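You operate a simulated robot arm through the tools that you are given. There is no shell and no other tool. Be economical: measure what you need, move in short steps, check, and stop when the job is done.

You run a simulated two-armed robot. Do the job below in one go: nothing can be reset, and whatever is moved stays where it is left.

TASK
Take the lid off the sugar tub on the front of the ice table and lay it down there. Then put two of the milk bottles from the round table top on the square table top. Then fetch the blue wrapped cups from the top of the low cupboard and stand it on the top of the waste tank. Then turn the portion dial to 40 g. The order counts. Set down upright: milk bottle, wrapped cups.

Only the result counts: the job must be done as asked and must still hold three seconds after the hand-in. Knocking over, shifting, dropping, spilling or breaking anything else fails it. A push-on lid holds only when it is set on centred and level and pressed home; a screw cap is set on level and turned clockwise until tight.

THE ROBOT
Two 7-joint arms with fingered hands on one trunk, on a base that drives. Base frame: it is fixed to the floor where the robot stands at the start and does not move with it; the origin is under the middle of the robot, x ahead of it, y to its left, z up; the surface under the hand at the start is at about z = 80. Units: cm, degrees, N and s.
The left shoulder is at the start at [6, 13.8, 74.7], the right one opposite. With the tool pointing down near the work surface each hand reaches from about 10 to 90 cm from the robot's upright axis, wherever it stands, measured 20 degrees to its own side. Places, roughly: milk bottle [175, 575, 50]; portion dial [30, -220, 100]; square table top [290, 580, 50]; sugar tub [50, 25, 75]; top of the waste tank (13x13 cm) [210, -224, 56]; wrapped cups [50, -225, 75]. Payload 4 kg a hand.
The TCP of each hand is the grasp point between the finger pads, 3.6 cm short of the fingertips. In the tool frame z runs along the fingers and y along their closing line. The gripper opens to 12 cm. The gripper's body begins 4.2 cm behind the TCP. The gripper is a hand of 5 fingers: y runs from the thumb to the fingers, the wrist lies at [-1.5, -10.9, -20] in the tool frame, and closing takes about 1.5 s.
Orientation is told as [roll, pitch, yaw] about the base's x, y, z axes, in that order, counted from this pose: with the fingers straight down and the wrist toward the robot, the tool's x, y and z point along [0, 1, 0], [1, 0, 0] and [0, 0, -1] of the base frame.

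THE INTERFACE
- The arms move only by the tool play_rows. It takes "left_increments", "right_increments" or both (then of equal length, played together; a hand with none holds still); each is a list of rows, each a list of 6 numbers: the shift along the tool's x, y, z in cm, then the turn, a rotation vector about the tool's x, y, z in degrees. In form: [[x, y, z, wx, wy, wz], ...]. A call has 1 to 20 rows; each row shifts and turns the commanded pose from where the row before left it, along the tool's axes as they then stand. "left_gripper" and "right_gripper" are, for a hand that has rows, the finger opening in cm, from 0 to 12, set as the call begins (left out, the last holds). Each row takes 0.2 s and may step no farther than 5 cm and 8.6 degrees from the row before; otherwise, or with a gripper value out of range, the whole call is refused. Where a pose cannot be reached the arm comes as near as it can. A force on the tool above 40 N (or 10 N above the force at the start of the call, whichever is more), or a blocked arm, ends the call early, and 0.2 s more pass. Each finger travels about 15.3 cm/s and halts on what it meets, pressing with about 22 N; the grip force reading is that of the motor and also rises with nothing between the fingers. The clock runs only during rows and for 0.2 s after the last one: add rows that do not move to give the fingers time. The reply holds the time, the measured pose of the TCP, the force on the tool along the base axes, the opening and the grip force, in the units named above and with some noise, with the torque about the TCP (base axes, N m) and any sound that the robot's microphone picked up.
- Cameras (640 x 400 px; columns grow to the right, rows downward): "scene" is now at [5.51, 2.85, 139.75]; the picture's right is [0.32, -0.95, 0.00], its down [-0.51, -0.17, -0.84] and it looks along [0.80, 0.27, -0.54] (base axes); focal length 296 px, centre (320, 200). "left" rides on the left gripper at [-6.9, -7.9, -13.1] in its tool frame; the picture's right is [-0.78, -0.29, 0.55], its down [0.55, -0.73, 0.40] and it looks along [0.29, 0.61, 0.74] (tool axes); focal length 222 px, centre (320, 200). "right" rides on the right gripper at [6.9, -7.9, -13.1] in its tool frame; the picture's right is [-0.78, 0.29, -0.55], its down [-0.55, -0.73, 0.40] and it looks along [-0.29, 0.61, 0.74] (tool axes); focal length 222 px, centre (320, 200). There is no depth. A picture from a camera that has moved, and an enlarged one, comes with that camera's place and axes in the base frame and with its lens.
- get_image(camera): a new picture of that camera. No time passes.
- slide_trunk(by): slides the trunk up (or, below 0, down) by that many cm; the arms and the scene camera ride with it, the base frame stays. It gives what a move gives, with no picture.
- roll_base(legs): drives the robot by 1 to 6 legs, each [ahead, left, turn to the left] in cm, cm and degrees, along the robot's own axes; the way and the turn of a leg run together, so that a leg with both is an arc; at most 150 cm and 180 degrees a leg. The arms and the cameras ride along, it lands a little off, and it stops where it bumps. It gives what a move gives.
- hand_shape(shape, hand): the hand has 5 fingers and takes this shape, open, in about a second: jaw (thumb against the fingers, like two jaws); tri (thumb and two fingers); tip (a fingertip pinch); poke (one finger out to press); point (the index stretched); flat (the hand flat); cup (the hand cupped); fist (a fist). The gripper value then closes the fingers along that shape, each until it touches; the sizes above hold for jaw. It gives what a move gives, with no picture.
- aim_head(pan, tilt): turns the head with the scene camera to pan (to the left, within 86 degrees either way) and tilt (down, from -29 to 69), counted from straight ahead of the robot. It gives what a move gives.
- inspect(camera, box): a new picture of the part [left, top, right, bottom] of that camera's present view, enlarged. No time passes.
- finish_job(): hands the job in; it is judged then, once.

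Go step by step. Nothing tells you exact positions but the pictures and the camera data: compare them with the known pose of the tool, close in by small moves and look again before you grip or let go. The budget is 165 turns and 138 pictures, counting those below and the enlarged ones. Unless the task says otherwise, let go and move clear before handing in, and close with one line.

The tools are called after "Emit:" by a JSON object that holds its "op" and its "data". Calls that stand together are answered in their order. play_rows: Moves the arms, as the interface text tells. Its arguments: {"type":"object","properties":{"left_increments":{"type":"array"},"left_gripper":{"type":"number"},"right_increments":{"type":"array"},"right_gripper":{"type":"number"}},"required":[]} The other tools are called the same way: slide_trunk (by) slides the trunk up or down; hand_shape (shape, hand) gives the hand a shape; roll_base (legs) drives the base; aim_head (pan, tilt) turns the head that bears the scene camera; get_image (camera) takes a picture; inspect (camera, box) takes an enlarged picture of a part of a camera's view; finish_job () hands the job in.

At the start:

```text
clock: 0.0
left_tcp_pos: [50.18, 48.26, 113.35]
left_ee_rot: [-0.1, 0.1, 0.0]
left_wrist_force: [0.4, 0.2, 0.9]
left_wrist_torque: [0.0, -0.01, 0.01]
left_gripper_width: 11.95
left_grip_force: 0.0
left_shape: jaw
right_tcp_pos: [61.25, -9.25, 106.58]
right_ee_rot: [0.0, 0.1, 0.0]
right_wrist_force: [-0.5, -0.1, 0.0]
right_wrist_torque: [-0.01, 0.01, -0.01]
right_gripper_width: 11.97
right_grip_force: 0.1
right_shape: jaw
trunk travel left (down, up): [-32.5, 26.5]
robot x, y, heading: [0.09, 0.25, 0.2]
head pan, tilt: [18.5, 32.8]
```

scene: 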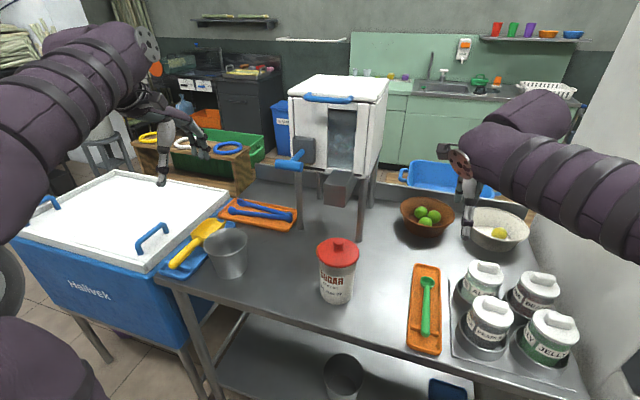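
right: 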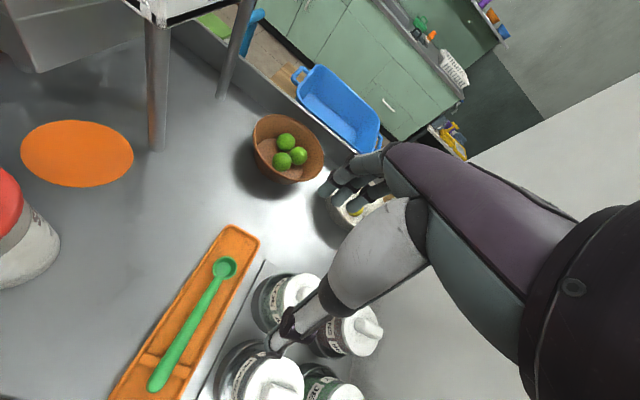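
left: 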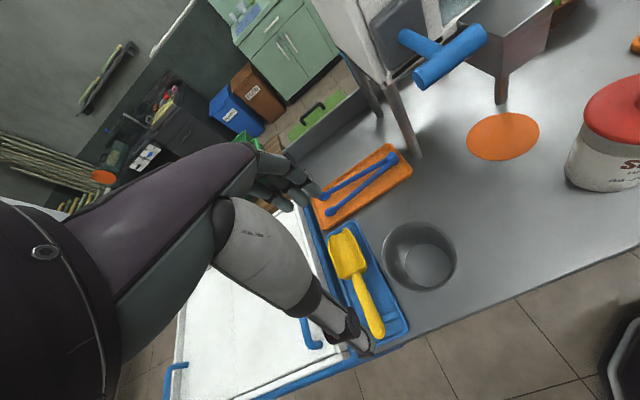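

The sugar tub with the red knobbed lid looks to be near [56, 15], its top around z=92. I take a closer look first.

Emit:
{"op": "inspect", "data": {"camera": "scene", "box": [240, 180, 440, 320]}}

Emit:
{"op": "inspect", "data": {"camera": "left", "box": [440, 60, 640, 220]}}

```text
2.86 times, centred on (340, 250) of scene
camera zoom: at [5.51, 2.85, 139.75], right [0.32, -0.95, 0.0], down [-0.51, -0.17, -0.84], along [0.8, 0.27, -0.54], focal length 847 px, centre (263, 57)
```

zoom: 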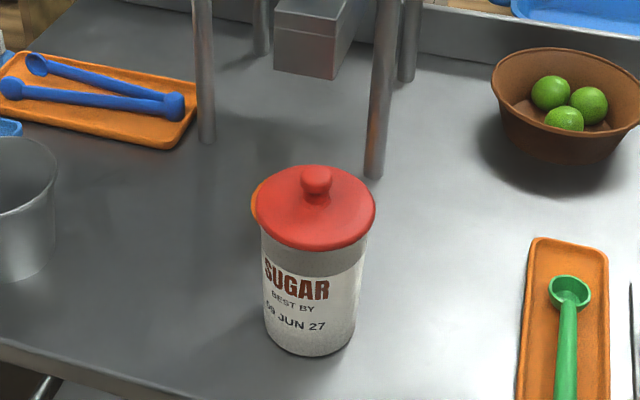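

```text
2.50 times, centred on (540, 140) of left
camera zoom: at [42.29, 41.32, 126.56], right [-0.29, -0.78, -0.55], down [-0.73, 0.55, -0.4], along [0.61, 0.29, -0.74], focal length 555 px, centre (-230, 350)
```

zoom: 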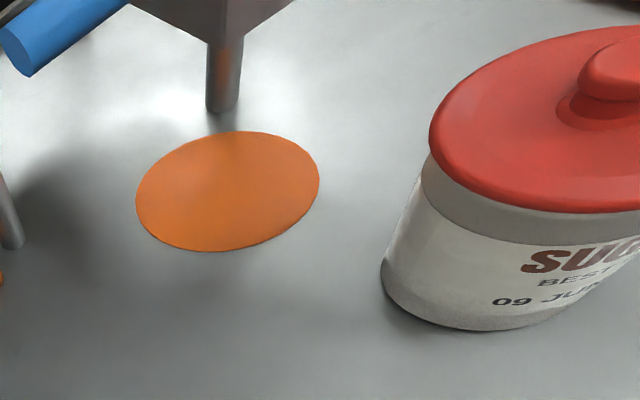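

The lid looks like a simple push-on lid with a knob. I bring the left hand over the tub, still high, to look from there.

Emit:
{"op": "play_rows", "data": {"left_increments": [[-4.8, 0, 0, 0, 0, 0], [-4.8, 0, 0, 0, 0, 0], [-4.8, 0, 0, 0, 0, 0], [-4.8, 0, 0, 0, 0, 0], [-4.8, 0, 0, 0, 0, 0], [-4.8, 0, 0, 0, 0, 0], [-3.9, 2, 0, 0, 0, 0], [0, 2, 2, 0, 0, 0], [0, 0, 0, 0, 0, 0]]}}

Emit:
{"op": "get_image", "data": {"camera": "left"}}

Emit:
{"op": "get_image", "data": {"camera": "scene"}}

```text
clock: 2.0
left_tcp_pos: [54.16, 15.52, 111.55]
left_ee_rot: [0.0, 0.0, 0.0]
left_wrist_force: [0.3, -0.7, 0.1]
left_wrist_torque: [0.03, 0.01, -0.01]
left_gripper_width: 11.96
left_grip_force: 0.0
left_shape: jaw
right_tcp_pos: [61.14, -9.19, 106.52]
right_ee_rot: [0.0, 0.0, 0.1]
right_wrist_force: [-0.8, -1.3, -0.2]
right_wrist_torque: [0.0, -0.02, -0.02]
right_gripper_width: 11.97
right_grip_force: 0.0
right_shape: jaw
trunk travel left (down, up): [-32.5, 26.5]
robot x, y, heading: [-0.19, -0.34, 0.2]
head pan, tilt: [18.5, 32.8]
```

```text
132 pictures are left
camera left: at [46.31, 8.65, 124.62], right [-0.29, -0.78, -0.55], down [-0.73, 0.55, -0.4], along [0.61, 0.29, -0.74], focal length 222 px, centre (320, 200)
```

left: 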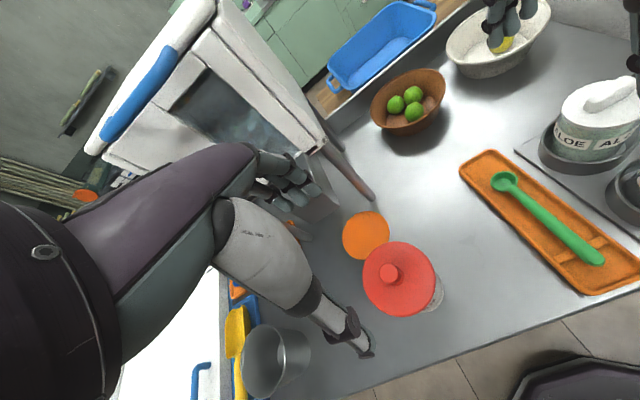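

```text
131 pictures are left
camera scene: at [5.51, 2.85, 139.76], right [0.32, -0.95, 0.0], down [-0.51, -0.17, -0.84], along [0.8, 0.27, -0.54], focal length 296 px, centre (320, 200)
```

scene: 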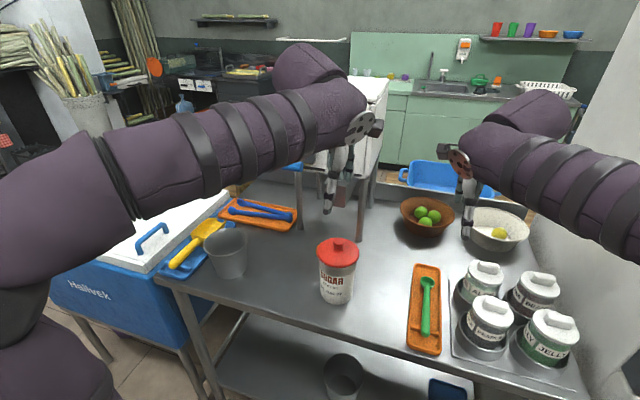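

The knob comes out near [53.6, 14.7], top at about z=98. I go lower and check again.

Emit:
{"op": "play_rows", "data": {"left_increments": [[-0.8, 0, 2, 0, 0, 0], [0, 0, 3, 0, 0, 0], [0, 0, 0, 0, 0, 0]]}}

Emit:
{"op": "get_image", "data": {"camera": "left"}}

Emit:
{"op": "inspect", "data": {"camera": "scene", "box": [260, 110, 420, 310]}}

```text
clock: 2.8
left_tcp_pos: [54.17, 14.78, 106.51]
left_ee_rot: [0.0, 0.0, 0.0]
left_wrist_force: [0.4, 0.5, 0.6]
left_wrist_torque: [-0.02, 0.02, -0.01]
left_gripper_width: 11.99
left_grip_force: 0.1
left_shape: jaw
right_tcp_pos: [61.13, -9.09, 106.5]
right_ee_rot: [0.0, 0.1, 0.0]
right_wrist_force: [-0.5, 0.2, -0.3]
right_wrist_torque: [-0.03, 0.0, 0.03]
right_gripper_width: 11.96
right_grip_force: 0.1
right_shape: jaw
trunk travel left (down, up): [-32.5, 26.5]
robot x, y, heading: [0.37, 0.08, 0.1]
head pan, tilt: [18.5, 32.8]
```

```text
130 pictures are left
camera left: at [46.2, 7.91, 119.51], right [-0.29, -0.79, -0.55], down [-0.73, 0.55, -0.4], along [0.61, 0.29, -0.74], focal length 222 px, centre (320, 200)
```

left: 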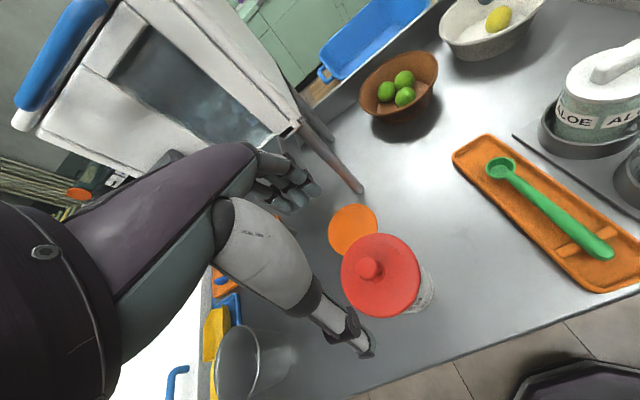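

```text
2.00 times, centred on (340, 210) of scene
camera zoom: at [5.51, 2.85, 139.76], right [0.32, -0.95, 0.0], down [-0.51, -0.17, -0.84], along [0.8, 0.27, -0.54], focal length 593 px, centre (280, 180)
```

zoom: 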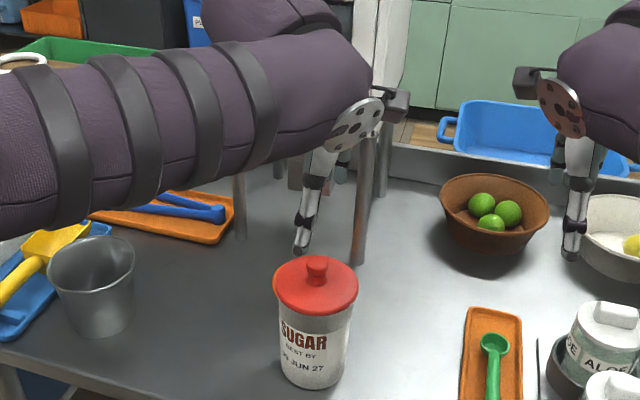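

Estimates of the knob's height vary between 94 and 98, so I creep down while watching.

Emit:
{"op": "play_rows", "data": {"left_increments": [[0, 0, 2, 0, 0, 0], [0, 0, 1.5, 0, 0, 0], [0, 0, 0, 0, 0, 0]], "left_gripper": 7}}

Emit:
{"op": "inspect", "data": {"camera": "left", "box": [220, 150, 460, 350]}}

Emit:
{"op": "inspect", "data": {"camera": "scene", "box": [280, 150, 400, 310]}}

```text
clock: 3.6
left_tcp_pos: [54.09, 14.87, 102.99]
left_ee_rot: [0.0, 0.0, -0.1]
left_wrist_force: [0.3, -0.2, 0.4]
left_wrist_torque: [0.0, 0.05, 0.01]
left_gripper_width: 7.02
left_grip_force: 0.0
left_shape: jaw
right_tcp_pos: [61.22, -9.23, 106.41]
right_ee_rot: [0.0, -0.1, 0.0]
right_wrist_force: [0.3, 0.2, 1.2]
right_wrist_torque: [-0.06, 0.01, 0.02]
right_gripper_width: 11.96
right_grip_force: 0.1
right_shape: jaw
trunk travel left (down, up): [-32.5, 26.5]
robot x, y, heading: [0.12, -0.1, -0.1]
head pan, tilt: [18.5, 32.8]
```

```text
2.00 times, centred on (340, 250) of left
camera zoom: at [46.17, 7.92, 116.06], right [-0.29, -0.79, -0.55], down [-0.73, 0.55, -0.4], along [0.61, 0.29, -0.74], focal length 444 px, centre (280, 100)
```

zoom: 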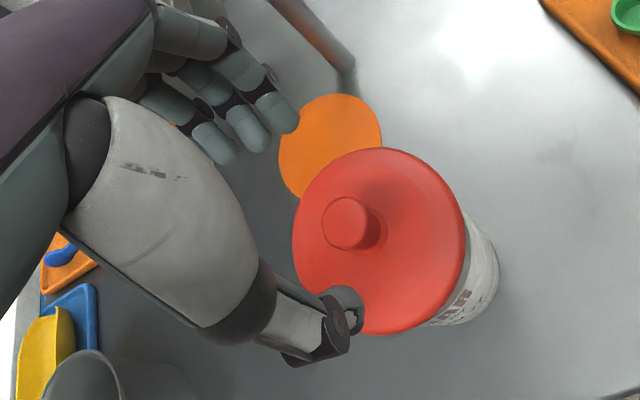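

```text
2.50 times, centred on (340, 230) of scene
camera zoom: at [5.51, 2.84, 139.76], right [0.32, -0.95, 0.0], down [-0.51, -0.17, -0.84], along [0.8, 0.27, -0.54], focal length 741 px, centre (270, 125)
```

zoom: 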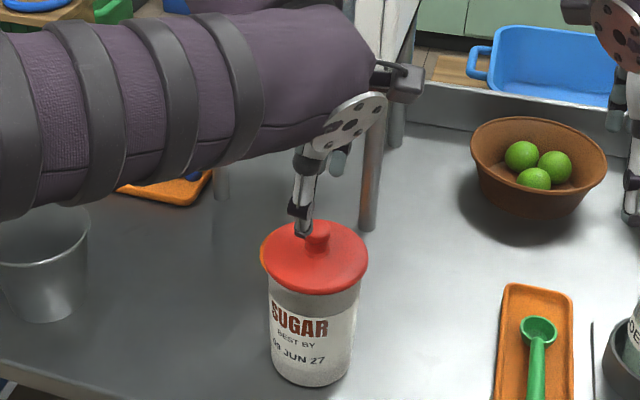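

The knob is now fixed well: about [53.5, 14.5], top at z≈97.4. I go down so that the fingertips straddle it.

Emit:
{"op": "play_rows", "data": {"left_increments": [[-0.4, -0.5, 0.5, 0, 0, 0], [0, 0, 1.5, 0, 0, 0], [0, 0, 1.5, 0, 0, 0], [0, 0, 0, 0, 0, 0]]}}

Emit:
{"op": "inspect", "data": {"camera": "left", "box": [220, 150, 460, 350]}}

Emit:
{"op": "inspect", "data": {"camera": "scene", "box": [290, 200, 390, 300]}}

```text
clock: 4.6
left_tcp_pos: [53.89, 14.36, 99.41]
left_ee_rot: [0.1, -0.1, 0.0]
left_wrist_force: [-0.4, 0.4, -0.2]
left_wrist_torque: [-0.02, 0.0, 0.05]
left_gripper_width: 7.05
left_grip_force: 0.1
left_shape: jaw
right_tcp_pos: [61.24, -9.29, 106.48]
right_ee_rot: [0.0, 0.0, 0.0]
right_wrist_force: [-0.8, 0.6, 0.8]
right_wrist_torque: [-0.02, 0.01, -0.01]
right_gripper_width: 11.96
right_grip_force: 0.1
right_shape: jaw
trunk travel left (down, up): [-32.5, 26.5]
robot x, y, heading: [0.06, 0.06, 0.0]
head pan, tilt: [18.5, 32.8]
```

```text
2.00 times, centred on (340, 250) of left
camera zoom: at [45.85, 7.48, 112.48], right [-0.29, -0.78, -0.55], down [-0.74, 0.55, -0.4], along [0.61, 0.29, -0.74], focal length 444 px, centre (280, 100)
```

zoom: 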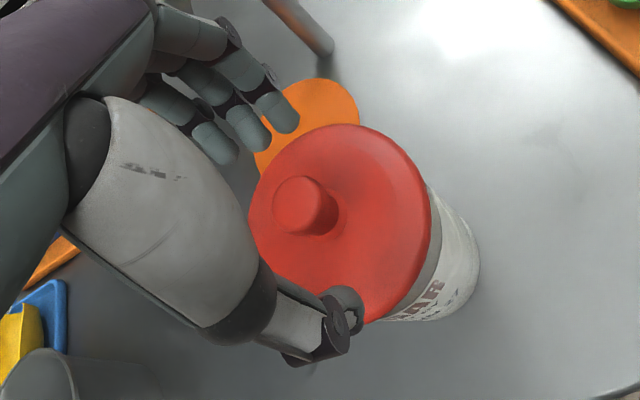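

```text
4.00 times, centred on (340, 250) of scene
camera zoom: at [5.51, 2.84, 139.76], right [0.32, -0.95, 0.0], down [-0.51, -0.17, -0.84], along [0.8, 0.27, -0.54], focal length 1186 px, centre (240, 0)
```

zoom: 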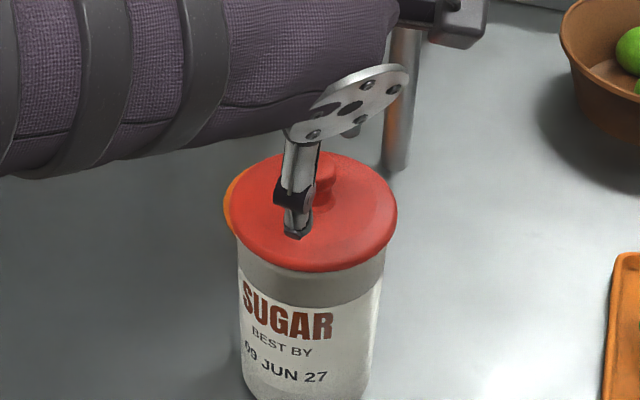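

The knob lies between thumb and fingers with the tips just above the lid, so I close on it.

Emit:
{"op": "play_rows", "data": {"left_increments": [[0, 0, 0, 0, 0, 0], [0, 0, 0, 0, 0, 0], [0, 0, 0, 0, 0, 0], [0, 0, 0, 0, 0, 0], [0, 0, 0, 0, 0, 0], [0, 0, 0, 0, 0, 0], [0, 0, 0, 0, 0, 0], [0, 0, 0, 0, 0, 0]], "left_gripper": 0}}

Emit:
{"op": "inspect", "data": {"camera": "left", "box": [220, 150, 460, 350]}}

```text
clock: 6.4
left_tcp_pos: [53.72, 14.34, 99.46]
left_ee_rot: [-0.1, -0.1, 0.0]
left_wrist_force: [0.7, 0.6, 0.3]
left_wrist_torque: [0.03, -0.04, -0.02]
left_gripper_width: 1.69
left_grip_force: 22.0
left_shape: jaw
right_tcp_pos: [61.25, -9.27, 106.55]
right_ee_rot: [0.0, 0.0, 0.0]
right_wrist_force: [-0.2, -0.4, -1.1]
right_wrist_torque: [0.01, -0.01, 0.03]
right_gripper_width: 11.98
right_grip_force: 0.1
right_shape: jaw
trunk travel left (down, up): [-32.5, 26.5]
robot x, y, heading: [0.22, -0.03, -0.1]
head pan, tilt: [18.5, 32.8]
heard: snap
```

```text
2.00 times, centred on (340, 250) of left
camera zoom: at [45.85, 7.48, 112.51], right [-0.29, -0.78, -0.55], down [-0.73, 0.55, -0.4], along [0.61, 0.29, -0.74], focal length 444 px, centre (280, 100)
```

zoom: 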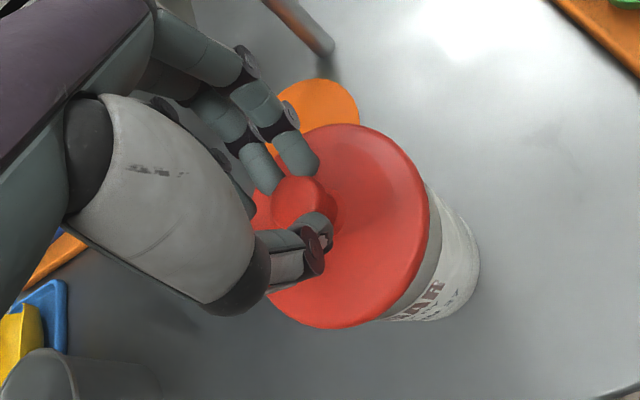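

The knob is gripped (1.7 cm, and a snap was heard). I lift straight up slowly.

Emit:
{"op": "play_rows", "data": {"left_increments": [[0, 0, -0.3, 0, 0, 0], [0, 0, -0.3, 0, 0, 0], [0, 0, -0.6, 0, 0, 0], [0, 0, -1, 0, 0, 0], [0, 0, -2, 0, 0, 0], [0, 0, -2, 0, 0, 0], [0, 0, 0, 0, 0, 0]]}}

Emit:
{"op": "get_image", "data": {"camera": "left"}}

Emit:
{"op": "get_image", "data": {"camera": "scene"}}

```text
clock: 8.0
left_tcp_pos: [53.87, 14.24, 105.58]
left_ee_rot: [0.0, 0.0, 0.0]
left_wrist_force: [0.7, 0.8, 0.2]
left_wrist_torque: [0.0, -0.02, -0.01]
left_gripper_width: 1.68
left_grip_force: 21.6
left_shape: jaw
right_tcp_pos: [61.23, -9.16, 106.59]
right_ee_rot: [0.0, 0.0, 0.0]
right_wrist_force: [-0.3, -0.1, 0.0]
right_wrist_torque: [0.03, 0.01, 0.02]
right_gripper_width: 11.97
right_grip_force: 0.1
right_shape: jaw
trunk travel left (down, up): [-32.5, 26.5]
robot x, y, heading: [0.07, 0.08, 0.3]
head pan, tilt: [18.5, 32.8]
```

```text
123 pictures are left
camera left: at [45.91, 7.36, 118.72], right [-0.29, -0.78, -0.55], down [-0.74, 0.55, -0.4], along [0.61, 0.29, -0.74], focal length 222 px, centre (320, 200)
```

left: 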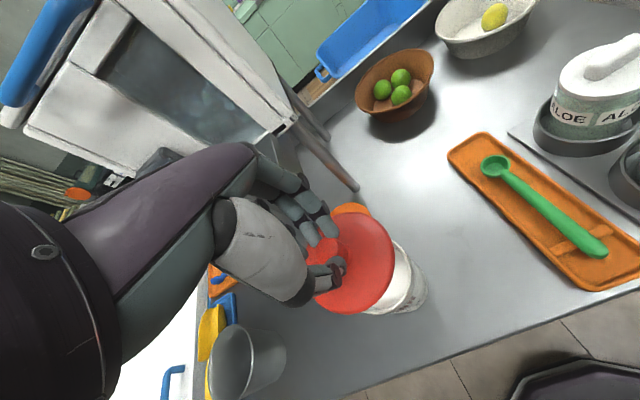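

```text
122 pictures are left
camera scene: at [5.51, 2.84, 139.75], right [0.32, -0.95, 0.0], down [-0.51, -0.17, -0.84], along [0.8, 0.27, -0.54], focal length 296 px, centre (320, 200)
```

scene: 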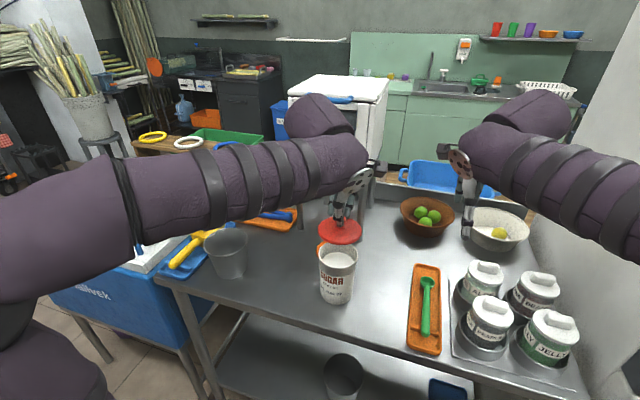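

The lid is off and held. I carry it to the left of the tub, to the free table near [54, 29], and start lowering.

Emit:
{"op": "play_rows", "data": {"left_increments": [[4, 0, -1, 0, 0, 0], [4, 0, 0, 0, 0, 0], [4, 0, 0, 0, 0, 0], [3, 0, 0, 0, 0, 0], [0, 0, 4, 0, 0, 0], [0, 0, 4, 0, 0, 0], [0, 0, 3, 0, 0, 0], [0, 0, 0, 0, 0, 0]]}}

Emit:
{"op": "get_image", "data": {"camera": "left"}}

Emit:
{"op": "get_image", "data": {"camera": "scene"}}

```text
clock: 9.8
left_tcp_pos: [53.82, 29.23, 95.46]
left_ee_rot: [0.0, 0.0, 0.1]
left_wrist_force: [-0.4, 0.4, -0.9]
left_wrist_torque: [0.0, 0.02, 0.01]
left_gripper_width: 1.68
left_grip_force: 22.1
left_shape: jaw
right_tcp_pos: [61.32, -9.3, 106.51]
right_ee_rot: [0.0, 0.0, 0.0]
right_wrist_force: [0.5, 0.0, -0.4]
right_wrist_torque: [-0.03, 0.03, 0.0]
right_gripper_width: 11.99
right_grip_force: 0.0
right_shape: jaw
trunk travel left (down, up): [-32.5, 26.5]
robot x, y, heading: [0.13, 0.14, -0.1]
head pan, tilt: [18.5, 32.8]
```

```text
121 pictures are left
camera left: at [45.85, 22.35, 108.68], right [-0.29, -0.78, -0.55], down [-0.73, 0.55, -0.4], along [0.61, 0.29, -0.74], focal length 222 px, centre (320, 200)
```

left: 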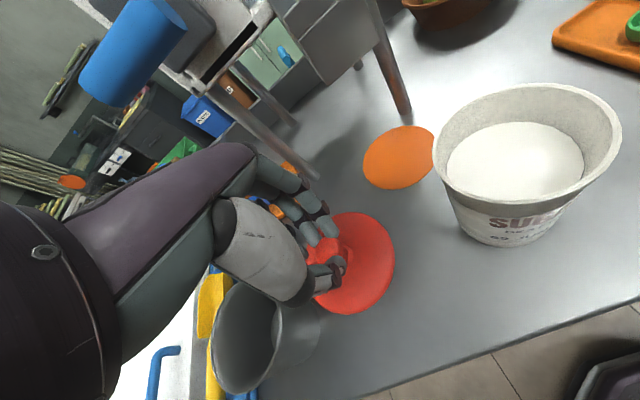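

```text
120 pictures are left
camera scene: at [5.52, 2.84, 139.76], right [0.32, -0.95, 0.0], down [-0.51, -0.17, -0.84], along [0.8, 0.27, -0.54], focal length 296 px, centre (320, 200)
```

scene: 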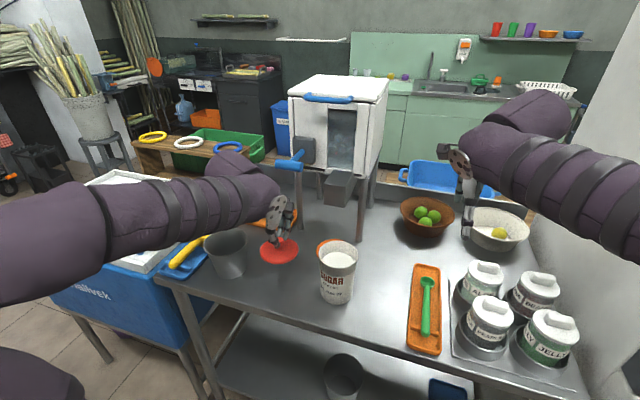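

The spot is clear of cup and tub. I lower until contact.

Emit:
{"op": "play_rows", "data": {"left_increments": [[0, 0, 3, 0, 0, 0], [0, 0, 2.5, 0, 0, 0], [0, 0, 1.5, 0, 0, 0], [0, 0, 0.5, 0, 0, 0], [0, 0, 0, 0, 0, 0]]}}

Emit:
{"op": "inspect", "data": {"camera": "scene", "box": [200, 190, 360, 310]}}

```text
clock: 11.0
left_tcp_pos: [53.81, 29.2, 88.07]
left_ee_rot: [0.0, 0.0, 0.0]
left_wrist_force: [0.5, 0.9, 0.6]
left_wrist_torque: [0.03, 0.0, -0.01]
left_gripper_width: 1.66
left_grip_force: 21.5
left_shape: jaw
right_tcp_pos: [61.21, -9.18, 106.48]
right_ee_rot: [0.0, -0.1, -0.1]
right_wrist_force: [0.5, 0.8, -0.4]
right_wrist_torque: [0.0, 0.02, 0.04]
right_gripper_width: 11.98
right_grip_force: 0.1
right_shape: jaw
trunk travel left (down, up): [-32.5, 26.5]
robot x, y, heading: [0.04, -0.25, -0.3]
head pan, tilt: [18.5, 32.8]
```

```text
3.33 times, centred on (280, 250) of scene
camera zoom: at [5.51, 2.84, 139.75], right [0.32, -0.95, 0.0], down [-0.51, -0.17, -0.84], along [0.8, 0.27, -0.54], focal length 988 px, centre (453, 33)
```

zoom: 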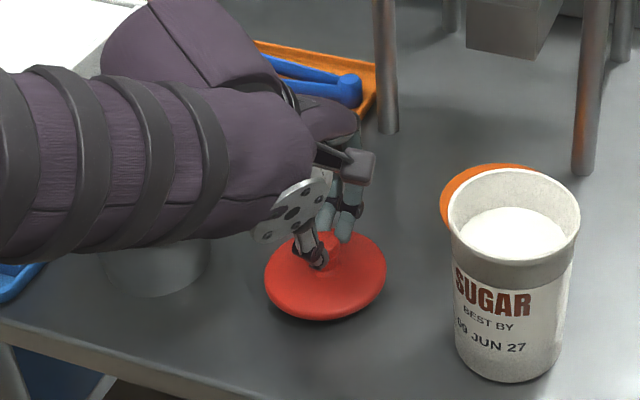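

Emit:
{"op": "play_rows", "data": {"left_increments": [[0, 0, 0.4, 0, 0, 0], [0, 0, 0.4, 0, 0, 0], [0, 0, 0.4, 0, 0, 0], [0, 0, 0.4, 0, 0, 0], [0, 0, 0, 0, 0, 0]]}}

Emit:
{"op": "inspect", "data": {"camera": "left", "box": [220, 150, 460, 350]}}

```text
clock: 12.2
left_tcp_pos: [53.57, 29.19, 86.57]
left_ee_rot: [0.0, -0.1, 0.1]
left_wrist_force: [-0.6, -0.3, -1.1]
left_wrist_torque: [0.03, 0.02, 0.03]
left_gripper_width: 1.68
left_grip_force: 21.7
left_shape: jaw
right_tcp_pos: [61.19, -9.12, 106.46]
right_ee_rot: [0.1, -0.1, 0.0]
right_wrist_force: [0.2, 0.8, -0.3]
right_wrist_torque: [0.01, 0.02, -0.02]
right_gripper_width: 11.97
right_grip_force: 0.2
right_shape: jaw
trunk travel left (down, up): [-32.5, 26.5]
robot x, y, heading: [0.15, 0.07, 0.1]
head pan, tilt: [18.5, 32.8]
```

```text
2.00 times, centred on (340, 250) of left
camera zoom: at [45.79, 22.34, 99.65], right [-0.29, -0.78, -0.55], down [-0.73, 0.55, -0.4], along [0.61, 0.29, -0.74], focal length 444 px, centre (280, 100)
```

zoom: 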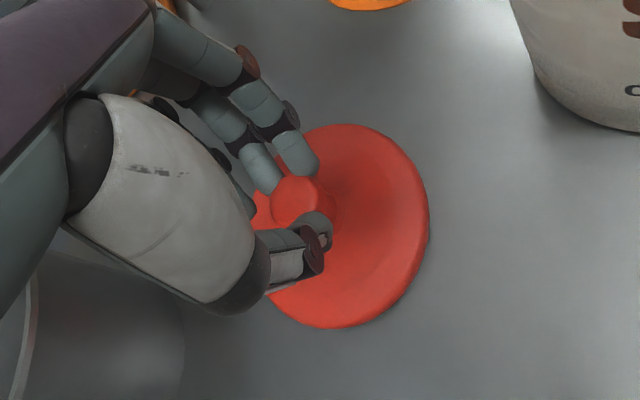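

Emit:
{"op": "play_rows", "data": {"left_increments": [[0, 0, 0.3, 0, 0, 0], [0, 0, 0.3, 0, 0, 0], [0, 0, 0.3, 0, 0, 0], [0, 0, 0, 0, 0, 0]]}}

Emit:
{"op": "inspect", "data": {"camera": "scene", "box": [220, 200, 340, 300]}}

```text
clock: 13.2
left_tcp_pos: [53.79, 29.26, 85.97]
left_ee_rot: [-0.1, -0.4, -0.2]
left_wrist_force: [-1.8, -0.2, 28.4]
left_wrist_torque: [0.06, -0.1, -0.01]
left_gripper_width: 1.91
left_grip_force: 21.8
left_shape: jaw
right_tcp_pos: [60.9, -9.3, 106.72]
right_ee_rot: [0.1, -0.1, -0.1]
right_wrist_force: [0.2, 0.1, -0.6]
right_wrist_torque: [0.03, 0.01, 0.02]
right_gripper_width: 11.97
right_grip_force: 0.0
right_shape: jaw
trunk travel left (down, up): [-32.5, 26.5]
robot x, y, heading: [-0.0, -0.15, -0.3]
head pan, tilt: [18.5, 32.8]
```

```text
4.00 times, centred on (280, 250) of scene
camera zoom: at [5.31, 2.74, 139.8], right [0.32, -0.95, 0.0], down [-0.51, -0.17, -0.84], along [0.8, 0.27, -0.54], focal length 1186 px, centre (480, 0)
```

zoom: 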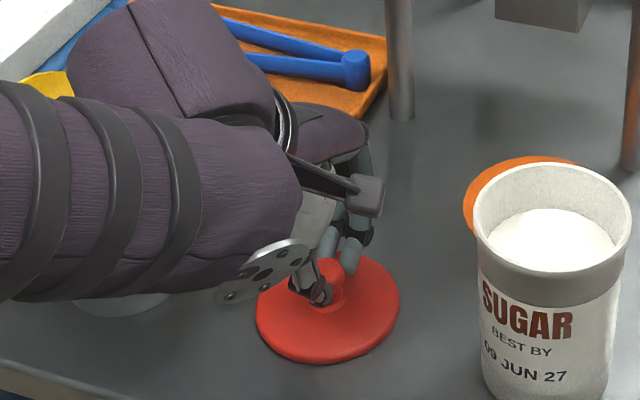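

The lid is down on the table (28 N contact). I relieve the pressure, open the hand and rise.

Emit:
{"op": "play_rows", "data": {"left_increments": [[0, 0, -0.4, 0, 0, 0], [0, 0, 0, 0, 0, 0]]}}

Emit:
{"op": "play_rows", "data": {"left_increments": [[0, 0, 0, 0, 0, 0], [0, 0, 0, 0, 0, 0], [0, 0, 0, 0, 0, 0], [0, 0, 0, 0, 0, 0], [0, 0, -1, 0, 0, 0], [0, 0, -3, 0, 0, 0], [0, 0, -4, 0, 0, 0], [0, 0, -4, 0, 0, 0], [0, 0, -4, 0, 0, 0], [0, 0, -4, 0, 0, 0], [0, 0, -4, 0, 0, 0], [0, 0, -4, 0, 0, 0]], "left_gripper": 6}}

Emit:
{"op": "get_image", "data": {"camera": "scene"}}

```text
clock: 13.8
left_tcp_pos: [53.69, 29.1, 86.03]
left_ee_rot: [0.1, 0.0, 0.0]
left_wrist_force: [2.5, -1.9, 16.0]
left_wrist_torque: [-0.04, -0.2, -0.04]
left_gripper_width: 1.88
left_grip_force: 21.9
left_shape: jaw
right_tcp_pos: [61.14, -9.28, 106.57]
right_ee_rot: [0.0, -0.1, 0.0]
right_wrist_force: [-0.4, -0.4, 0.1]
right_wrist_torque: [-0.01, -0.01, -0.02]
right_gripper_width: 11.97
right_grip_force: 0.2
right_shape: jaw
trunk travel left (down, up): [-32.5, 26.5]
robot x, y, heading: [0.41, 0.15, 0.2]
head pan, tilt: [18.5, 32.8]
```

```text
clock: 16.4
left_tcp_pos: [53.58, 29.25, 113.94]
left_ee_rot: [0.0, -0.1, 0.1]
left_wrist_force: [-0.3, 0.6, -0.5]
left_wrist_torque: [0.02, -0.01, 0.0]
left_gripper_width: 5.99
left_grip_force: 0.1
left_shape: jaw
right_tcp_pos: [61.19, -9.22, 106.51]
right_ee_rot: [0.0, 0.1, 0.0]
right_wrist_force: [-0.2, 0.5, -0.9]
right_wrist_torque: [-0.02, 0.02, 0.01]
right_gripper_width: 11.97
right_grip_force: 0.0
right_shape: jaw
trunk travel left (down, up): [-32.5, 26.5]
robot x, y, heading: [0.0, 0.21, 0.1]
head pan, tilt: [18.5, 32.8]
```

```text
116 pictures are left
camera scene: at [5.51, 2.84, 139.75], right [0.32, -0.95, 0.0], down [-0.51, -0.17, -0.84], along [0.8, 0.27, -0.54], focal length 296 px, centre (320, 200)
```

scene: 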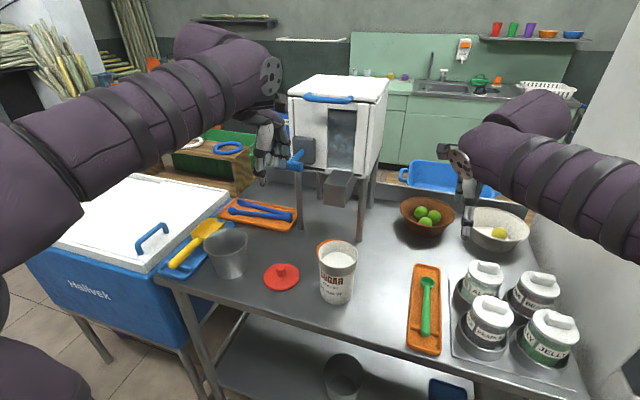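

The lid lies flat beside the open tub. Next come the milk bottles far to the left, so I look that way before driving.

Emit:
{"op": "aim_head", "data": {"pan": 80, "tilt": 15}}

Emit:
{"op": "get_image", "data": {"camera": "scene"}}

Emit:
{"op": "aim_head", "data": {"pan": -80, "tilt": 15}}

Emit:
{"op": "get_image", "data": {"camera": "scene"}}

```text
clock: 17.7
left_tcp_pos: [53.74, 29.24, 113.89]
left_ee_rot: [0.0, 0.0, 0.0]
left_wrist_force: [0.2, 0.4, -0.6]
left_wrist_torque: [0.0, -0.02, 0.01]
left_gripper_width: 5.98
left_grip_force: 0.1
left_shape: jaw
right_tcp_pos: [61.16, -9.23, 106.41]
right_ee_rot: [0.0, 0.0, 0.1]
right_wrist_force: [0.2, 0.1, 0.1]
right_wrist_torque: [0.0, 0.0, 0.04]
right_gripper_width: 11.98
right_grip_force: 0.1
right_shape: jaw
trunk travel left (down, up): [-32.5, 26.5]
robot x, y, heading: [-0.18, 0.05, 0.3]
head pan, tilt: [80.0, 15.0]
```

```text
115 pictures are left
camera scene: at [-1.32, 9.21, 142.62], right [0.98, -0.17, 0.0], down [-0.05, -0.26, -0.97], along [0.17, 0.95, -0.26], focal length 296 px, centre (320, 200)
```

scene: 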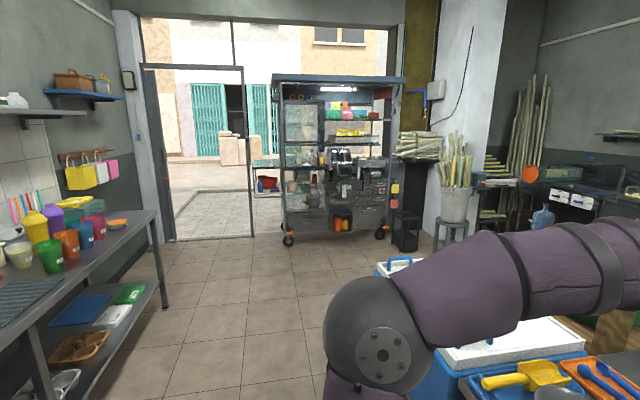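

```text
clock: 20.2
left_tcp_pos: [53.7, 29.27, 113.84]
left_ee_rot: [0.0, 0.0, 0.0]
left_wrist_force: [0.0, -0.1, 0.1]
left_wrist_torque: [-0.01, 0.01, -0.03]
left_gripper_width: 5.96
left_grip_force: 0.0
left_shape: jaw
right_tcp_pos: [61.22, -9.2, 106.42]
right_ee_rot: [0.1, 0.0, 0.0]
right_wrist_force: [-0.1, 0.4, 0.0]
right_wrist_torque: [-0.01, 0.01, 0.01]
right_gripper_width: 11.96
right_grip_force: 0.1
right_shape: jaw
trunk travel left (down, up): [-32.5, 26.5]
robot x, y, heading: [-0.01, -0.07, -0.0]
head pan, tilt: [-80.0, 15.0]
```

```text
114 pictures are left
camera scene: at [-1.32, -9.18, 142.62], right [-0.98, -0.17, 0.0], down [-0.05, 0.25, -0.97], along [0.17, -0.95, -0.26], focal length 296 px, centre (320, 200)
```

scene: 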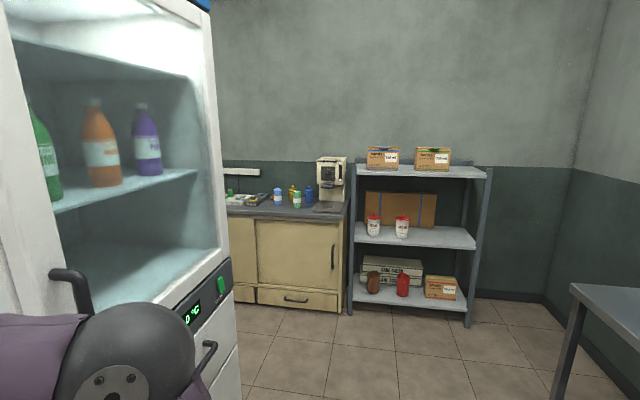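

The street side lies beyond a doorway at y≈367, x from −120 to −25, with a cart to its right. I take an enlarged look at the doorway.

Emit:
{"op": "aim_head", "data": {"pan": 80, "tilt": 15}}

Emit:
{"op": "inspect", "data": {"camera": "scene", "box": [110, 10, 430, 260]}}

```text
clock: 22.6
left_tcp_pos: [53.64, 29.23, 113.9]
left_ee_rot: [0.1, 0.0, 0.0]
left_wrist_force: [-0.3, 0.0, 0.8]
left_wrist_torque: [-0.03, -0.01, 0.02]
left_gripper_width: 5.97
left_grip_force: 0.0
left_shape: jaw
right_tcp_pos: [61.18, -9.24, 106.37]
right_ee_rot: [-0.1, 0.0, 0.0]
right_wrist_force: [0.6, -0.2, -0.6]
right_wrist_torque: [-0.01, 0.03, 0.03]
right_gripper_width: 11.99
right_grip_force: 0.1
right_shape: jaw
trunk travel left (down, up): [-32.5, 26.5]
robot x, y, heading: [-0.04, 0.31, 0.0]
head pan, tilt: [80.0, 15.0]
```

```text
1.60 times, centred on (270, 135) of scene
camera zoom: at [-1.32, 9.21, 142.62], right [0.98, -0.17, 0.0], down [-0.05, -0.25, -0.97], along [0.17, 0.95, -0.26], focal length 474 px, centre (400, 304)
```

zoom: 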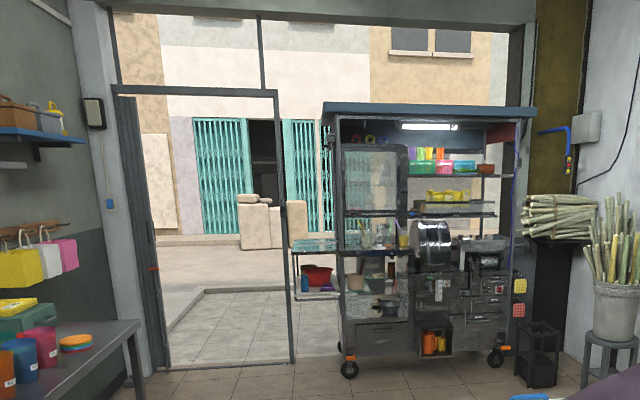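

The doorway is about 90 cm wide and centred near x≈−72; a long table stands along the back at x<−75. I narrow the arms to the front, then back off a little.

Emit:
{"op": "play_rows", "data": {"left_increments": [[-4.5, 1, 0, 0, 0, 0], [-4.5, 1, 0, 0, 0, 0], [-4.5, 1, 0, 0, 0, 0], [0, 0, 0, 0, 0, 0]]}}

Emit:
{"op": "roll_base", "data": {"legs": [[-27, 0, 0]]}}

Emit:
{"op": "aim_head", "data": {"pan": 45, "tilt": 40}}

Emit:
{"op": "get_image", "data": {"camera": "scene"}}

```text
clock: 23.6
left_tcp_pos: [56.82, 15.89, 114.0]
left_ee_rot: [0.0, 0.0, 0.0]
left_wrist_force: [-0.3, -0.1, 0.5]
left_wrist_torque: [0.02, 0.04, -0.02]
left_gripper_width: 5.99
left_grip_force: 0.1
left_shape: jaw
right_tcp_pos: [61.23, -9.2, 106.43]
right_ee_rot: [0.0, 0.0, 0.0]
right_wrist_force: [0.6, 0.4, -1.0]
right_wrist_torque: [0.02, -0.02, 0.0]
right_gripper_width: 11.94
right_grip_force: 0.0
right_shape: jaw
trunk travel left (down, up): [-32.5, 26.5]
robot x, y, heading: [-0.24, -0.15, 0.2]
head pan, tilt: [80.0, 15.0]
```

```text
clock: 25.5
left_tcp_pos: [30.58, 15.66, 114.08]
left_ee_rot: [0.0, 0.1, -0.3]
left_wrist_force: [-0.2, 0.0, -0.2]
left_wrist_torque: [-0.01, -0.02, 0.04]
left_gripper_width: 5.97
left_grip_force: 0.1
left_shape: jaw
right_tcp_pos: [34.8, -9.51, 106.57]
right_ee_rot: [0.0, 0.0, -0.2]
right_wrist_force: [-0.5, -0.4, -0.3]
right_wrist_torque: [-0.01, 0.0, -0.05]
right_gripper_width: 11.98
right_grip_force: 0.0
right_shape: jaw
trunk travel left (down, up): [-32.5, 26.5]
robot x, y, heading: [-26.14, 0.05, -0.3]
head pan, tilt: [80.0, 15.0]
```

```text
clock: 26.5
left_tcp_pos: [30.58, 15.65, 114.19]
left_ee_rot: [-0.1, 0.0, -0.3]
left_wrist_force: [-0.2, -0.2, 0.3]
left_wrist_torque: [0.03, -0.01, 0.05]
left_gripper_width: 5.99
left_grip_force: 0.1
left_shape: jaw
right_tcp_pos: [35.0, -9.52, 106.41]
right_ee_rot: [0.0, 0.0, -0.2]
right_wrist_force: [-0.1, -0.2, -0.5]
right_wrist_torque: [0.01, -0.03, 0.0]
right_gripper_width: 11.96
right_grip_force: 0.0
right_shape: jaw
trunk travel left (down, up): [-32.5, 26.5]
robot x, y, heading: [-26.28, 0.01, -0.3]
head pan, tilt: [45.0, 40.0]
```

```text
112 pictures are left
camera scene: at [-23.13, 6.08, 138.67], right [0.7, -0.71, 0.0], down [-0.46, -0.45, -0.77], along [0.54, 0.54, -0.64], focal length 296 px, centre (320, 200)
```

scene: 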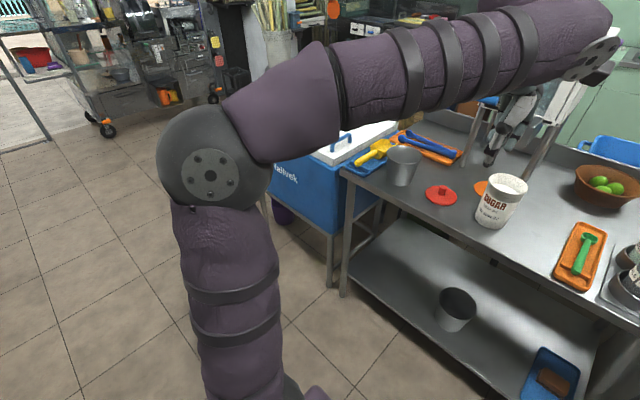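

The elbows stick out about 50 cm to the sides, too wide for going through forwards, so I'll pass the doorway sideways with the hands pulled in.

Emit:
{"op": "play_rows", "data": {"left_increments": [[0.5, -4, 0, 0, 0, 0], [0.5, -4, 0, 0, 0, 0], [0.5, -4, 0, 0, 0, 0], [0.5, -4, 0, 0, 0, 0], [0, -3, 0, 0, 0, 0], [0, 0, 0, 0, 0, 0]], "right_increments": [[-1, -5, -1.5, 0, 0, 0], [-1, -5, -1.5, 0, 0, 0], [-1, -5, -1.5, 0, 0, 0], [-1, -5, -1.5, 0, 0, 0], [-1, -3, -1.5, 0, 0, 0], [0, 0, 0, 0, 0, 0]]}}

Emit:
{"op": "aim_head", "data": {"pan": 86, "tilt": 20}}

Emit:
{"op": "roll_base", "data": {"legs": [[0, 130, 0], [0, 75, 0]]}}

Emit:
{"op": "get_image", "data": {"camera": "scene"}}

```text
refused: row 1 steps farther than a row can; nothing moved
```

```text
clock: 27.6
left_tcp_pos: [30.65, 15.62, 114.11]
left_ee_rot: [0.0, 0.0, -0.3]
left_wrist_force: [-0.5, 0.6, 0.5]
left_wrist_torque: [-0.03, 0.0, 0.01]
left_gripper_width: 5.97
left_grip_force: 0.2
left_shape: jaw
right_tcp_pos: [34.89, -9.49, 106.45]
right_ee_rot: [0.1, 0.0, -0.2]
right_wrist_force: [-0.4, -0.4, 0.4]
right_wrist_torque: [0.0, -0.02, -0.01]
right_gripper_width: 11.99
right_grip_force: 0.0
right_shape: jaw
trunk travel left (down, up): [-32.5, 26.5]
robot x, y, heading: [-26.42, 0.14, -0.3]
head pan, tilt: [85.9, 20.0]
```

```text
clock: 37.6
left_tcp_pos: [30.22, 217.05, 114.12]
left_ee_rot: [0.0, 0.0, -0.2]
left_wrist_force: [0.2, 1.2, 0.2]
left_wrist_torque: [-0.04, -0.03, 0.02]
left_gripper_width: 5.93
left_grip_force: 0.2
left_shape: jaw
right_tcp_pos: [34.54, 191.83, 106.45]
right_ee_rot: [0.0, 0.1, -0.3]
right_wrist_force: [-0.3, 0.5, -0.5]
right_wrist_torque: [0.0, 0.04, -0.02]
right_gripper_width: 11.97
right_grip_force: 0.0
right_shape: jaw
trunk travel left (down, up): [-32.5, 26.5]
robot x, y, heading: [-26.73, 201.27, -0.5]
head pan, tilt: [85.9, 20.0]
```

```text
111 pictures are left
camera scene: at [-28.85, 210.69, 141.8], right [1.0, -0.08, 0.0], down [-0.03, -0.34, -0.94], along [0.07, 0.94, -0.34], focal length 296 px, centre (320, 200)
```

scene: 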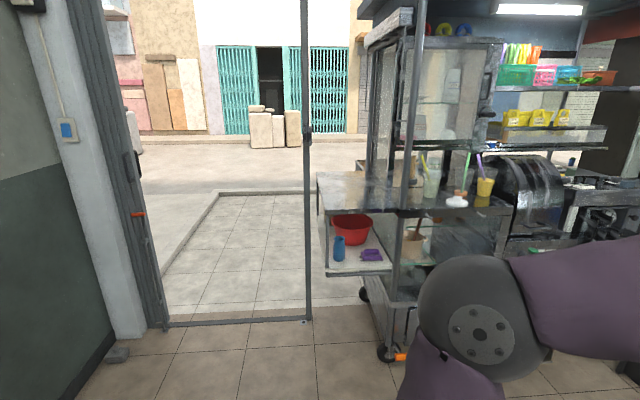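

The path was clear. I pull the hands in closer before going sideways through the doorway.

Emit:
{"op": "play_rows", "data": {"left_increments": [[0.5, -4, 0, 0, 0, 0], [0.5, -4, 0, 0, 0, 0], [0.5, -4, 0, 0, 0, 0], [0.5, -4, 0, 0, 0, 0], [0, -4, 0, 0, 0, 0], [0, -4, 0, 0, 0, 0], [0, 0, 0, 0, 0, 0], [0, 0, 0, 0, 0, 0]], "right_increments": [[-1, -4, -1, 0, 0, 0], [-1, -4, -1, 0, 0, 0], [-1, -4, -1, 0, 0, 0], [-1, -4, -1, 0, 0, 0], [-1, -4, -1, 0, 0, 0], [0, -4, -1, 0, 0, 0], [0, -4, 0, 0, 0, 0], [0, 0, 0, 0, 0, 0]], "left_gripper": 4, "right_gripper": 4}}

Emit:
{"op": "roll_base", "data": {"legs": [[0, 75, 0], [-49, 0, 0.5]]}}

Emit:
{"op": "aim_head", "data": {"pan": 86, "tilt": 45}}

Emit:
{"op": "get_image", "data": {"camera": "scene"}}

```text
clock: 39.4
left_tcp_pos: [6.18, 219.11, 114.23]
left_ee_rot: [-0.1, -0.1, -0.3]
left_wrist_force: [0.3, 0.0, 0.2]
left_wrist_torque: [0.01, 0.03, -0.02]
left_gripper_width: 4.03
left_grip_force: 0.1
left_shape: jaw
right_tcp_pos: [6.4, 186.9, 112.77]
right_ee_rot: [0.0, 0.0, -0.2]
right_wrist_force: [-0.2, 0.7, 0.4]
right_wrist_torque: [0.01, 0.0, -0.02]
right_gripper_width: 4.04
right_grip_force: 0.1
right_shape: jaw
trunk travel left (down, up): [-32.5, 26.5]
robot x, y, heading: [-26.68, 201.51, -0.3]
head pan, tilt: [85.9, 20.0]
```

```text
clock: 45.9
left_tcp_pos: [-41.59, 292.4, 114.31]
left_ee_rot: [0.0, 0.0, -0.1]
left_wrist_force: [-0.2, -0.1, -0.2]
left_wrist_torque: [0.03, -0.03, -0.01]
left_gripper_width: 4.04
left_grip_force: 0.0
left_shape: jaw
right_tcp_pos: [-41.16, 260.14, 112.85]
right_ee_rot: [-0.2, 0.1, 0.0]
right_wrist_force: [-0.3, -1.0, -0.4]
right_wrist_torque: [0.02, 0.03, 0.02]
right_gripper_width: 4.03
right_grip_force: 0.0
right_shape: jaw
trunk travel left (down, up): [-32.5, 26.5]
robot x, y, heading: [-74.03, 274.37, 0.0]
head pan, tilt: [85.9, 20.0]
```

```text
clock: 46.8
left_tcp_pos: [-41.63, 292.33, 114.37]
left_ee_rot: [0.1, 0.0, -0.1]
left_wrist_force: [0.3, 0.8, -0.4]
left_wrist_torque: [-0.02, -0.01, -0.03]
left_gripper_width: 4.03
left_grip_force: 0.1
left_shape: jaw
right_tcp_pos: [-41.17, 260.14, 112.75]
right_ee_rot: [0.0, 0.0, -0.1]
right_wrist_force: [0.4, -0.4, 0.2]
right_wrist_torque: [-0.01, 0.0, 0.01]
right_gripper_width: 4.05
right_grip_force: 0.1
right_shape: jaw
trunk travel left (down, up): [-32.5, 26.5]
robot x, y, heading: [-74.16, 274.64, -0.2]
head pan, tilt: [85.9, 45.0]
```

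```text
110 pictures are left
camera scene: at [-76.59, 282.56, 137.95], right [1.0, -0.07, 0.0], down [-0.05, -0.7, -0.71], along [0.05, 0.71, -0.71], focal length 296 px, centre (320, 200)
```

scene: 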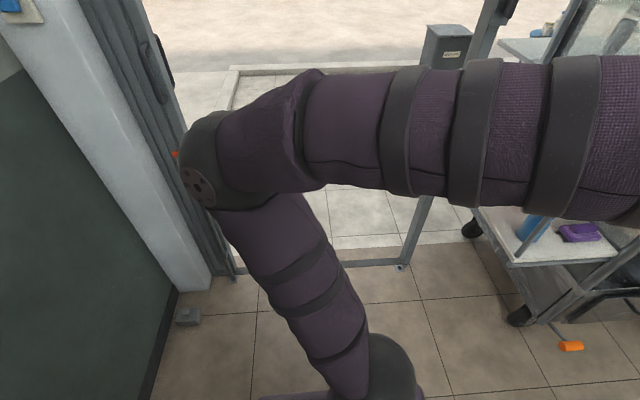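

The elbow clears the left jamb and the hands clear the right post. I go through.

Emit:
{"op": "roll_base", "data": {"legs": [[0, 140, 0]]}}

Emit:
{"op": "aim_head", "data": {"pan": 30, "tilt": 25}}

Emit:
{"op": "get_image", "data": {"camera": "scene"}}

```text
clock: 53.7
left_tcp_pos: [-41.52, 432.32, 114.22]
left_ee_rot: [0.0, 0.0, 0.0]
left_wrist_force: [-0.3, 0.6, 0.2]
left_wrist_torque: [-0.02, 0.01, -0.01]
left_gripper_width: 4.03
left_grip_force: 0.1
left_shape: jaw
right_tcp_pos: [-41.08, 399.86, 112.71]
right_ee_rot: [0.0, 0.0, 0.0]
right_wrist_force: [-0.5, 0.9, -0.8]
right_wrist_torque: [0.04, 0.01, 0.0]
right_gripper_width: 4.02
right_grip_force: 0.1
right_shape: jaw
trunk travel left (down, up): [-32.5, 26.5]
robot x, y, heading: [-74.21, 414.43, 0.2]
head pan, tilt: [85.9, 45.0]
```

```text
clock: 55.0
left_tcp_pos: [-41.58, 432.16, 114.32]
left_ee_rot: [0.0, 0.0, 0.0]
left_wrist_force: [-0.2, -0.5, -0.8]
left_wrist_torque: [-0.04, -0.02, -0.01]
left_gripper_width: 4.01
left_grip_force: 0.1
left_shape: jaw
right_tcp_pos: [-40.99, 399.88, 112.74]
right_ee_rot: [0.0, 0.0, -0.1]
right_wrist_force: [0.4, -0.1, -0.2]
right_wrist_torque: [-0.03, -0.02, 0.01]
right_gripper_width: 4.04
right_grip_force: 0.1
right_shape: jaw
trunk travel left (down, up): [-32.5, 26.5]
robot x, y, heading: [-73.89, 414.45, -0.1]
head pan, tilt: [30.0, 25.0]
```

```text
109 pictures are left
camera scene: at [-69.09, 418.85, 140.99], right [0.5, -0.87, 0.0], down [-0.37, -0.21, -0.91], along [0.78, 0.45, -0.42], focal length 296 px, centre (320, 200)
```

scene: 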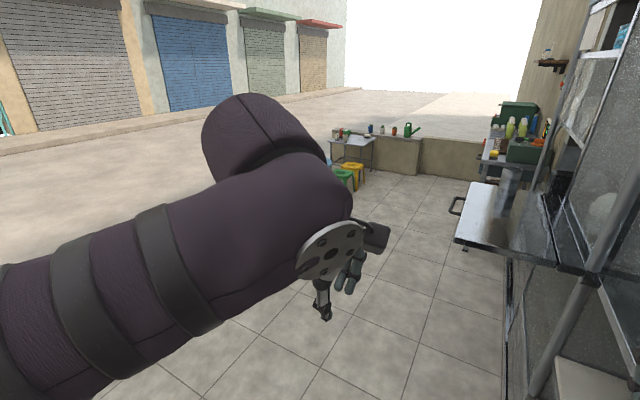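

Through the doorway. I move farther left out of the cart's way and look again.

Emit:
{"op": "roll_base", "data": {"legs": [[0, 70, 0]]}}

Emit:
{"op": "aim_head", "data": {"pan": 0, "tilt": 22}}

Emit:
{"op": "get_image", "data": {"camera": "scene"}}

```text
clock: 58.8
left_tcp_pos: [-40.96, 501.47, 114.26]
left_ee_rot: [-0.1, 0.0, -0.5]
left_wrist_force: [0.4, 0.0, 0.3]
left_wrist_torque: [0.03, 0.0, -0.01]
left_gripper_width: 4.04
left_grip_force: 0.1
left_shape: jaw
right_tcp_pos: [-40.86, 469.14, 112.68]
right_ee_rot: [0.0, 0.0, -0.6]
right_wrist_force: [-0.2, 1.0, 0.0]
right_wrist_torque: [0.02, -0.04, -0.02]
right_gripper_width: 4.0
right_grip_force: 0.1
right_shape: jaw
trunk travel left (down, up): [-32.5, 26.5]
robot x, y, heading: [-73.66, 483.5, -0.6]
head pan, tilt: [30.0, 25.0]
```

```text
clock: 59.8
left_tcp_pos: [-40.99, 501.48, 114.19]
left_ee_rot: [0.0, 0.0, -0.6]
left_wrist_force: [-0.2, -0.6, 0.0]
left_wrist_torque: [0.01, -0.01, 0.01]
left_gripper_width: 4.01
left_grip_force: 0.0
left_shape: jaw
right_tcp_pos: [-40.91, 469.09, 112.67]
right_ee_rot: [0.0, 0.0, -0.7]
right_wrist_force: [-0.1, -1.2, 0.0]
right_wrist_torque: [-0.03, -0.01, 0.01]
right_gripper_width: 4.02
right_grip_force: 0.0
right_shape: jaw
trunk travel left (down, up): [-32.5, 26.5]
robot x, y, heading: [-73.67, 483.61, -0.3]
head pan, tilt: [0.0, 22.0]
```

```text
108 pictures are left
camera scene: at [-67.45, 483.71, 141.48], right [-0.01, -1.0, 0.0], down [-0.37, 0.0, -0.93], along [0.93, -0.01, -0.37], focal length 296 px, centre (320, 200)
```

scene: 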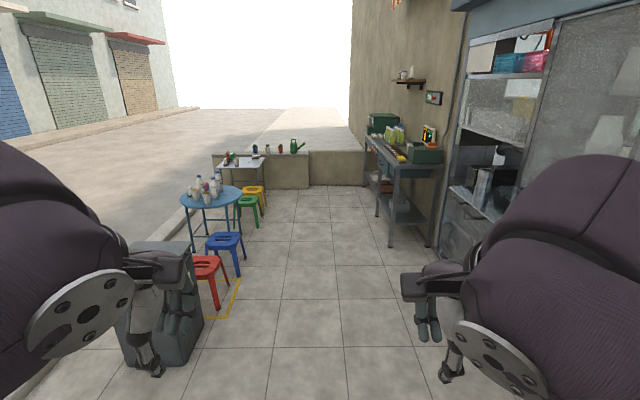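

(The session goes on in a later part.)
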